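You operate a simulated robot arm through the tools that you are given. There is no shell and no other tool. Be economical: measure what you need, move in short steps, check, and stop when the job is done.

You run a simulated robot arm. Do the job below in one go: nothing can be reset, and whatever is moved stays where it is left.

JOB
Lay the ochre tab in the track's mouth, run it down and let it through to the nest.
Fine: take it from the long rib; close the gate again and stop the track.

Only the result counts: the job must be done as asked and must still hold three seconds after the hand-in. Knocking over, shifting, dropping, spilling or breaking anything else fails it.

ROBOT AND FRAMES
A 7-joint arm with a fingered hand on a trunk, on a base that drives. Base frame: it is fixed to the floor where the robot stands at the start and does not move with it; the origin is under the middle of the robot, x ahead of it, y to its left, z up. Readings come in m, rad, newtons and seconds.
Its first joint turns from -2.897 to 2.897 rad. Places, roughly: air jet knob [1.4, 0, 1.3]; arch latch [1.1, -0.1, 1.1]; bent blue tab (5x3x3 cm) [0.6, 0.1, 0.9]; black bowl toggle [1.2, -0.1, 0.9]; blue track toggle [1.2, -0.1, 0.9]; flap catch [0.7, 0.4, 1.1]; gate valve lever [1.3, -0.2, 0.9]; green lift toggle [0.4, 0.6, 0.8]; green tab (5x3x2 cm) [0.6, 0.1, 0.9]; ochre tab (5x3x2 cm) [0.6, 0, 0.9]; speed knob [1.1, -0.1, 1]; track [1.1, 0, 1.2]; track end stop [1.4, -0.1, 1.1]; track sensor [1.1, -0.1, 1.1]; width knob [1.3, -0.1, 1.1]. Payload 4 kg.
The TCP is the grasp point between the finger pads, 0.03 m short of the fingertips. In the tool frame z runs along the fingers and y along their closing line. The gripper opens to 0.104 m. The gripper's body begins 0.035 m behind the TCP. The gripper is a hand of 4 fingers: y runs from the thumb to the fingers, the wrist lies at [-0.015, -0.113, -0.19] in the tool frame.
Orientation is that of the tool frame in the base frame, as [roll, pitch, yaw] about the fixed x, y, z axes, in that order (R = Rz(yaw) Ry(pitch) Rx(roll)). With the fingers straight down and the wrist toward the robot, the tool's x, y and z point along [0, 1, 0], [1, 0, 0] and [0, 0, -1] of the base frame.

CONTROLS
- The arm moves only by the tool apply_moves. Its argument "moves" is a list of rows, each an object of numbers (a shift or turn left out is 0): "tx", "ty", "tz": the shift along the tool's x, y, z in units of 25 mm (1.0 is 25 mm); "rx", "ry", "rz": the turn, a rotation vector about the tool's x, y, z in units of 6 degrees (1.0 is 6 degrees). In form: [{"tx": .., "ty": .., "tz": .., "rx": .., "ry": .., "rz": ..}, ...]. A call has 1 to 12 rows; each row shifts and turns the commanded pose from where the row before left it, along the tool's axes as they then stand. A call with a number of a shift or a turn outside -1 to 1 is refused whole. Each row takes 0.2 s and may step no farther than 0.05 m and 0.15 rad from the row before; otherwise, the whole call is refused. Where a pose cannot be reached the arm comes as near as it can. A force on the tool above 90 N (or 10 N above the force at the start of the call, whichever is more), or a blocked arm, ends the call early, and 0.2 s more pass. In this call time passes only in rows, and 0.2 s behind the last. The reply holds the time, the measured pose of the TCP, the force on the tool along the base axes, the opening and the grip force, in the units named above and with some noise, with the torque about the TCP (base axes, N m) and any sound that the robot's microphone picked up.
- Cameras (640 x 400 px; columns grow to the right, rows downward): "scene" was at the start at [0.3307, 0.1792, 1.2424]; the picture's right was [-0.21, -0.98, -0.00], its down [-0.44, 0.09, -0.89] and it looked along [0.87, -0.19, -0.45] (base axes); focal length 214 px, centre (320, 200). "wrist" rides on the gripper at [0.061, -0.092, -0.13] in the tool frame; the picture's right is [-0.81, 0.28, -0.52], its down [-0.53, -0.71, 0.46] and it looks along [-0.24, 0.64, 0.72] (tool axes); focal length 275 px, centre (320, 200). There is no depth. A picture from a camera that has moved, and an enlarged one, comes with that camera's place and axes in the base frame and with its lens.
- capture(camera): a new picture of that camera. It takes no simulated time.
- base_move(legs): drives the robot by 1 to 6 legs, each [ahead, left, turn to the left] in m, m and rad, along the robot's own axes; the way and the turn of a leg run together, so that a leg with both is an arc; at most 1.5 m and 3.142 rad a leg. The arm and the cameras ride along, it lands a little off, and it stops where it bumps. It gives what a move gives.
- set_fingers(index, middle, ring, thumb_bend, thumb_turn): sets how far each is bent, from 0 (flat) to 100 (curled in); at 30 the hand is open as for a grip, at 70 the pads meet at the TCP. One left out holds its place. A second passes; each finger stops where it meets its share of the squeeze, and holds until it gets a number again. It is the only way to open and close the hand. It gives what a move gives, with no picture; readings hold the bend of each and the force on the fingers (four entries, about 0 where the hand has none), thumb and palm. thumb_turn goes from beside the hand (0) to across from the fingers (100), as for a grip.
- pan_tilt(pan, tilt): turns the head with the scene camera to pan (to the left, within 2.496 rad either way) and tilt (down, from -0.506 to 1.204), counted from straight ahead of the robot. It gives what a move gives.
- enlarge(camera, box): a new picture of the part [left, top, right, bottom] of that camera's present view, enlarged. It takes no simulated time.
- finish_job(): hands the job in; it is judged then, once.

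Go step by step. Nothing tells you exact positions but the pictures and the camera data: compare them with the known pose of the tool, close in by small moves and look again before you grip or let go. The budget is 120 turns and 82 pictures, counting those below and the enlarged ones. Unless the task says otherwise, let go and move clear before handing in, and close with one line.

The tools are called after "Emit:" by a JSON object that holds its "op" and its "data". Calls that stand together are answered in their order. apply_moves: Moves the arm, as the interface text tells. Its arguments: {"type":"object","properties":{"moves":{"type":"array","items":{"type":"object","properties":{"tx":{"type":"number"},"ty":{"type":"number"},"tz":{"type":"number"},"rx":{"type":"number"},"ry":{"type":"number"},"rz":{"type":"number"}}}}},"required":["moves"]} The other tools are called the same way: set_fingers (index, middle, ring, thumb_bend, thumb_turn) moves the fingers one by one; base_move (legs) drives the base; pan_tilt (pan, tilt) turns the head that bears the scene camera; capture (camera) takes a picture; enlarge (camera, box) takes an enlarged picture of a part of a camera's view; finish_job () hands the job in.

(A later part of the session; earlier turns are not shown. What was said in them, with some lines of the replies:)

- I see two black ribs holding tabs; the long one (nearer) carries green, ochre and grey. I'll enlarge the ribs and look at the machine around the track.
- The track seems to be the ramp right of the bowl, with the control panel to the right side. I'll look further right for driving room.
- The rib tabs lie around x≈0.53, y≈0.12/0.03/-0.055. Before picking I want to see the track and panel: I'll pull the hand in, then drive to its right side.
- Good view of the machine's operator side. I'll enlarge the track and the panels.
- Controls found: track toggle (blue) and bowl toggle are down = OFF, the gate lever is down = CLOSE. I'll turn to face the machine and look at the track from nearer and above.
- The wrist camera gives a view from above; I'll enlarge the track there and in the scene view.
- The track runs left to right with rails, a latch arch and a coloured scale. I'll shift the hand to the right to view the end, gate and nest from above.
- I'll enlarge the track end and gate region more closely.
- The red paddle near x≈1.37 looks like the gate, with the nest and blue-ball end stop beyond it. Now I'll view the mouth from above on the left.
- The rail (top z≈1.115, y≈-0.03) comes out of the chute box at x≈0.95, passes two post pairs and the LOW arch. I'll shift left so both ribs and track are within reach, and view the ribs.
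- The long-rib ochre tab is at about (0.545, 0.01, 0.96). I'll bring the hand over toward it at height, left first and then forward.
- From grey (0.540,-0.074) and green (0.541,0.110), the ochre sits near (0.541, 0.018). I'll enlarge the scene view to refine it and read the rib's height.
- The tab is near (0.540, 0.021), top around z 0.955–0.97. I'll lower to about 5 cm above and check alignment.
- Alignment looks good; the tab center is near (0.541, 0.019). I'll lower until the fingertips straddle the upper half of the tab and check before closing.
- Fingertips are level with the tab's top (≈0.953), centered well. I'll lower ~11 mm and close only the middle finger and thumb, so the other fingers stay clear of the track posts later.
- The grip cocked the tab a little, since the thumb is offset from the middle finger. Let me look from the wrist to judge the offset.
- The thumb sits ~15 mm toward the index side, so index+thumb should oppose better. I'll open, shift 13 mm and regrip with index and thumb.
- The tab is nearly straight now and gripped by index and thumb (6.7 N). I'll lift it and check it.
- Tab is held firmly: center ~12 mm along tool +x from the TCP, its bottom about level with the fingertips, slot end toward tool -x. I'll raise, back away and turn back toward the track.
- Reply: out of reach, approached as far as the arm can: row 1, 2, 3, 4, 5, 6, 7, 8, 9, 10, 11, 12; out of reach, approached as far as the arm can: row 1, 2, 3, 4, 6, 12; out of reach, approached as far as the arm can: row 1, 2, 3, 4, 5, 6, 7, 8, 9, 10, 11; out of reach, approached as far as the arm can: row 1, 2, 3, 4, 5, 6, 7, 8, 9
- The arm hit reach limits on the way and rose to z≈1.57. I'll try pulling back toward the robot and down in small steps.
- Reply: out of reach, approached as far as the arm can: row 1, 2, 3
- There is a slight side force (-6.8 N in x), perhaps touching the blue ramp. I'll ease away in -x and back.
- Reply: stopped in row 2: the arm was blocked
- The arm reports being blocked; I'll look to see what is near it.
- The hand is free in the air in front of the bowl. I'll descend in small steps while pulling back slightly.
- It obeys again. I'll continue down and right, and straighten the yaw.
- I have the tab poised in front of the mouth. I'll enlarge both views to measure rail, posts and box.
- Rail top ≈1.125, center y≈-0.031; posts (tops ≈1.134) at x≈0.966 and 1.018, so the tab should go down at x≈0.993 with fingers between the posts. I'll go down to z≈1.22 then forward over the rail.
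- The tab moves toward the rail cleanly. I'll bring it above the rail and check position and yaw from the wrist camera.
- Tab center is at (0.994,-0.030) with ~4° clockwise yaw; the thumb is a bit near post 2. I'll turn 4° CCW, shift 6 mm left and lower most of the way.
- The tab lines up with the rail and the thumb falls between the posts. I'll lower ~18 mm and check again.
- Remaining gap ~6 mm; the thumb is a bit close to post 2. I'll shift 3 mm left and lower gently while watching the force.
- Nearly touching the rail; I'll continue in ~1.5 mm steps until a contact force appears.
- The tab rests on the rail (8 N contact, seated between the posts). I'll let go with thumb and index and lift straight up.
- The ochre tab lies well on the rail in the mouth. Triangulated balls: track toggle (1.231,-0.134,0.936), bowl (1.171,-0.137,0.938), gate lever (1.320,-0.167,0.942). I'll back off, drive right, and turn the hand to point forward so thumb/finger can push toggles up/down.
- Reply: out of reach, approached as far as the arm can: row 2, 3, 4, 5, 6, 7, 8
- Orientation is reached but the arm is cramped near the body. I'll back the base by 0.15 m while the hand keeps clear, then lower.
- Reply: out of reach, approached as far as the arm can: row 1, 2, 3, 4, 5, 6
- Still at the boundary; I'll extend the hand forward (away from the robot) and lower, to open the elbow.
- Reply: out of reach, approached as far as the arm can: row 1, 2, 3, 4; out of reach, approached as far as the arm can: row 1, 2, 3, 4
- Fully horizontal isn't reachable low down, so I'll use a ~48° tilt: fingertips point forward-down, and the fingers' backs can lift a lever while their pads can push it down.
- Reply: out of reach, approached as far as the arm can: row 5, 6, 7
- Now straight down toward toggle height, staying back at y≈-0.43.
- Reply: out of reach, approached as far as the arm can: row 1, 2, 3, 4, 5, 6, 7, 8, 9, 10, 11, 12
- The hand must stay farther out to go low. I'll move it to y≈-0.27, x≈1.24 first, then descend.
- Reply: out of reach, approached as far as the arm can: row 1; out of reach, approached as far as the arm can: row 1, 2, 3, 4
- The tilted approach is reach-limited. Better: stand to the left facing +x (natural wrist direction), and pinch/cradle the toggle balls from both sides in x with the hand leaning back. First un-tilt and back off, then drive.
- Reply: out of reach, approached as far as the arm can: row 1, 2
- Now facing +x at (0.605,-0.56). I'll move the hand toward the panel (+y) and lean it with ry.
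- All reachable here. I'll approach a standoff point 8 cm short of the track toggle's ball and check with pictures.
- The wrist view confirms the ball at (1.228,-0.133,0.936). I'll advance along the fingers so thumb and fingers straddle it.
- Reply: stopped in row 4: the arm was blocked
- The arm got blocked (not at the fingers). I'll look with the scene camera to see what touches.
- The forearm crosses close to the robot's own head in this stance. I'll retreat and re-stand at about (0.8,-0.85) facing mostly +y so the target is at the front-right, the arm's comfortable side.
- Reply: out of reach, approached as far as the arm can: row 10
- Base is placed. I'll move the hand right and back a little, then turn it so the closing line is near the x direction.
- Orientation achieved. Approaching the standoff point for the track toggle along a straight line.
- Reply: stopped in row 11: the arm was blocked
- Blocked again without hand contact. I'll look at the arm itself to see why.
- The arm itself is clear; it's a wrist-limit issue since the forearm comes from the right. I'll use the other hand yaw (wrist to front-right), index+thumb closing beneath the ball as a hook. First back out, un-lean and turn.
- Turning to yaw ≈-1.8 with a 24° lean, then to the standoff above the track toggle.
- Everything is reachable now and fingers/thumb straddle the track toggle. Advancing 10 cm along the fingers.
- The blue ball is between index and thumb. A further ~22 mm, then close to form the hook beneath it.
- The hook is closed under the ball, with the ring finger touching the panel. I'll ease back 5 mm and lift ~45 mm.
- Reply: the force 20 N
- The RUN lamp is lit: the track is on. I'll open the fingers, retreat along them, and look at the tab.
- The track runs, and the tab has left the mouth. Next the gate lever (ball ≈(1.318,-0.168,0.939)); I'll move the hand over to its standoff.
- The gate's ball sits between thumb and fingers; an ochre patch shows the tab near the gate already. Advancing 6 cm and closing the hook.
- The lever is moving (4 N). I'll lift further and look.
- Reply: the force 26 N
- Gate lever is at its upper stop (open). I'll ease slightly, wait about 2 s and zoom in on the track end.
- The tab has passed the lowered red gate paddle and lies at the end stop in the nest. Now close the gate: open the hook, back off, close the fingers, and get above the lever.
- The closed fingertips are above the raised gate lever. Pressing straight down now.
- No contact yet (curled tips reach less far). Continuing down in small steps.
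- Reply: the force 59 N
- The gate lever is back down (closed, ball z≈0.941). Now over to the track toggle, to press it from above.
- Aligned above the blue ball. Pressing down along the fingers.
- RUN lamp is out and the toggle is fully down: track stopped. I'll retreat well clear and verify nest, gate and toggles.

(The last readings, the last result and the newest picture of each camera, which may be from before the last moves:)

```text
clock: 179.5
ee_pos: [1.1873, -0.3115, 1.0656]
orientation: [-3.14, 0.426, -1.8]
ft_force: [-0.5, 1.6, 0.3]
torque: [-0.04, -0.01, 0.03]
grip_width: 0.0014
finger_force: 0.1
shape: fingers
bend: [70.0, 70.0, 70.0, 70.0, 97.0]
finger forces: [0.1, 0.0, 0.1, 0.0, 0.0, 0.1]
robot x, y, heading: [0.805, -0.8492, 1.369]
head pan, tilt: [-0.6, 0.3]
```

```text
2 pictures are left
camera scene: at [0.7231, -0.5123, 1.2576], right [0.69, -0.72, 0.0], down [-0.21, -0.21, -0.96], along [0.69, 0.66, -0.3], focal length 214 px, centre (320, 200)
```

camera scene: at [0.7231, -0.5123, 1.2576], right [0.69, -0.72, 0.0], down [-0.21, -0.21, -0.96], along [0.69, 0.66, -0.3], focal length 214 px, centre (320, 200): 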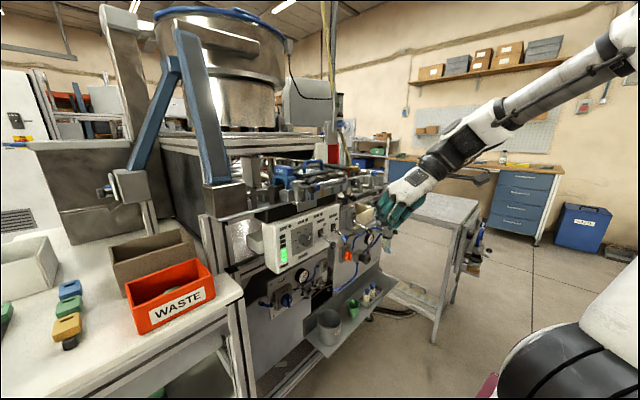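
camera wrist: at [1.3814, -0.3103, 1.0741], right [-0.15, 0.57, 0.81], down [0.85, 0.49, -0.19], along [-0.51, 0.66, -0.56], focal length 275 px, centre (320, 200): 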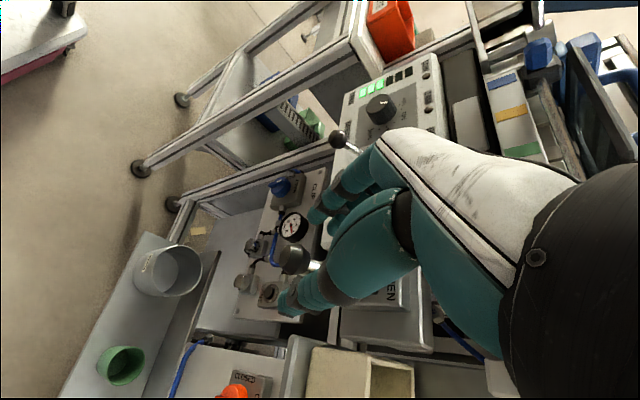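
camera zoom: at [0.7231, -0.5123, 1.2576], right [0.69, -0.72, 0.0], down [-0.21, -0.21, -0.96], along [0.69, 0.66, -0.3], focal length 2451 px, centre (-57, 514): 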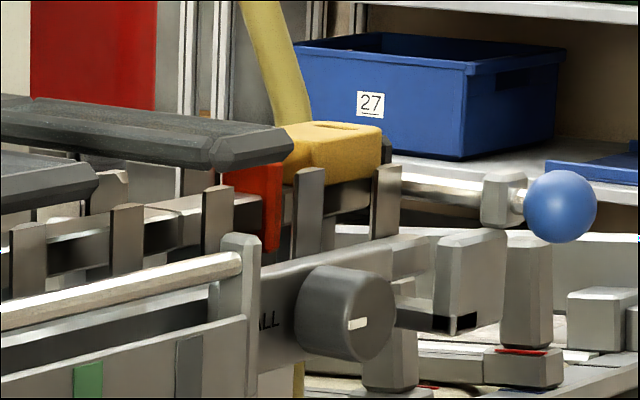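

The tab lies in the nest beyond the red gate, which is up again. The gate lever and track toggle are both down, the RUN lamp is off, and the hand is clear, so I'm handing in.

Emit:
{"op": "finish_job", "data": {}}

```text
The job is handed in.
```

The ochre tab from the long rib went down the track and now lies in the nest; the gate is closed again, the track is stopped, and the hand is clear.
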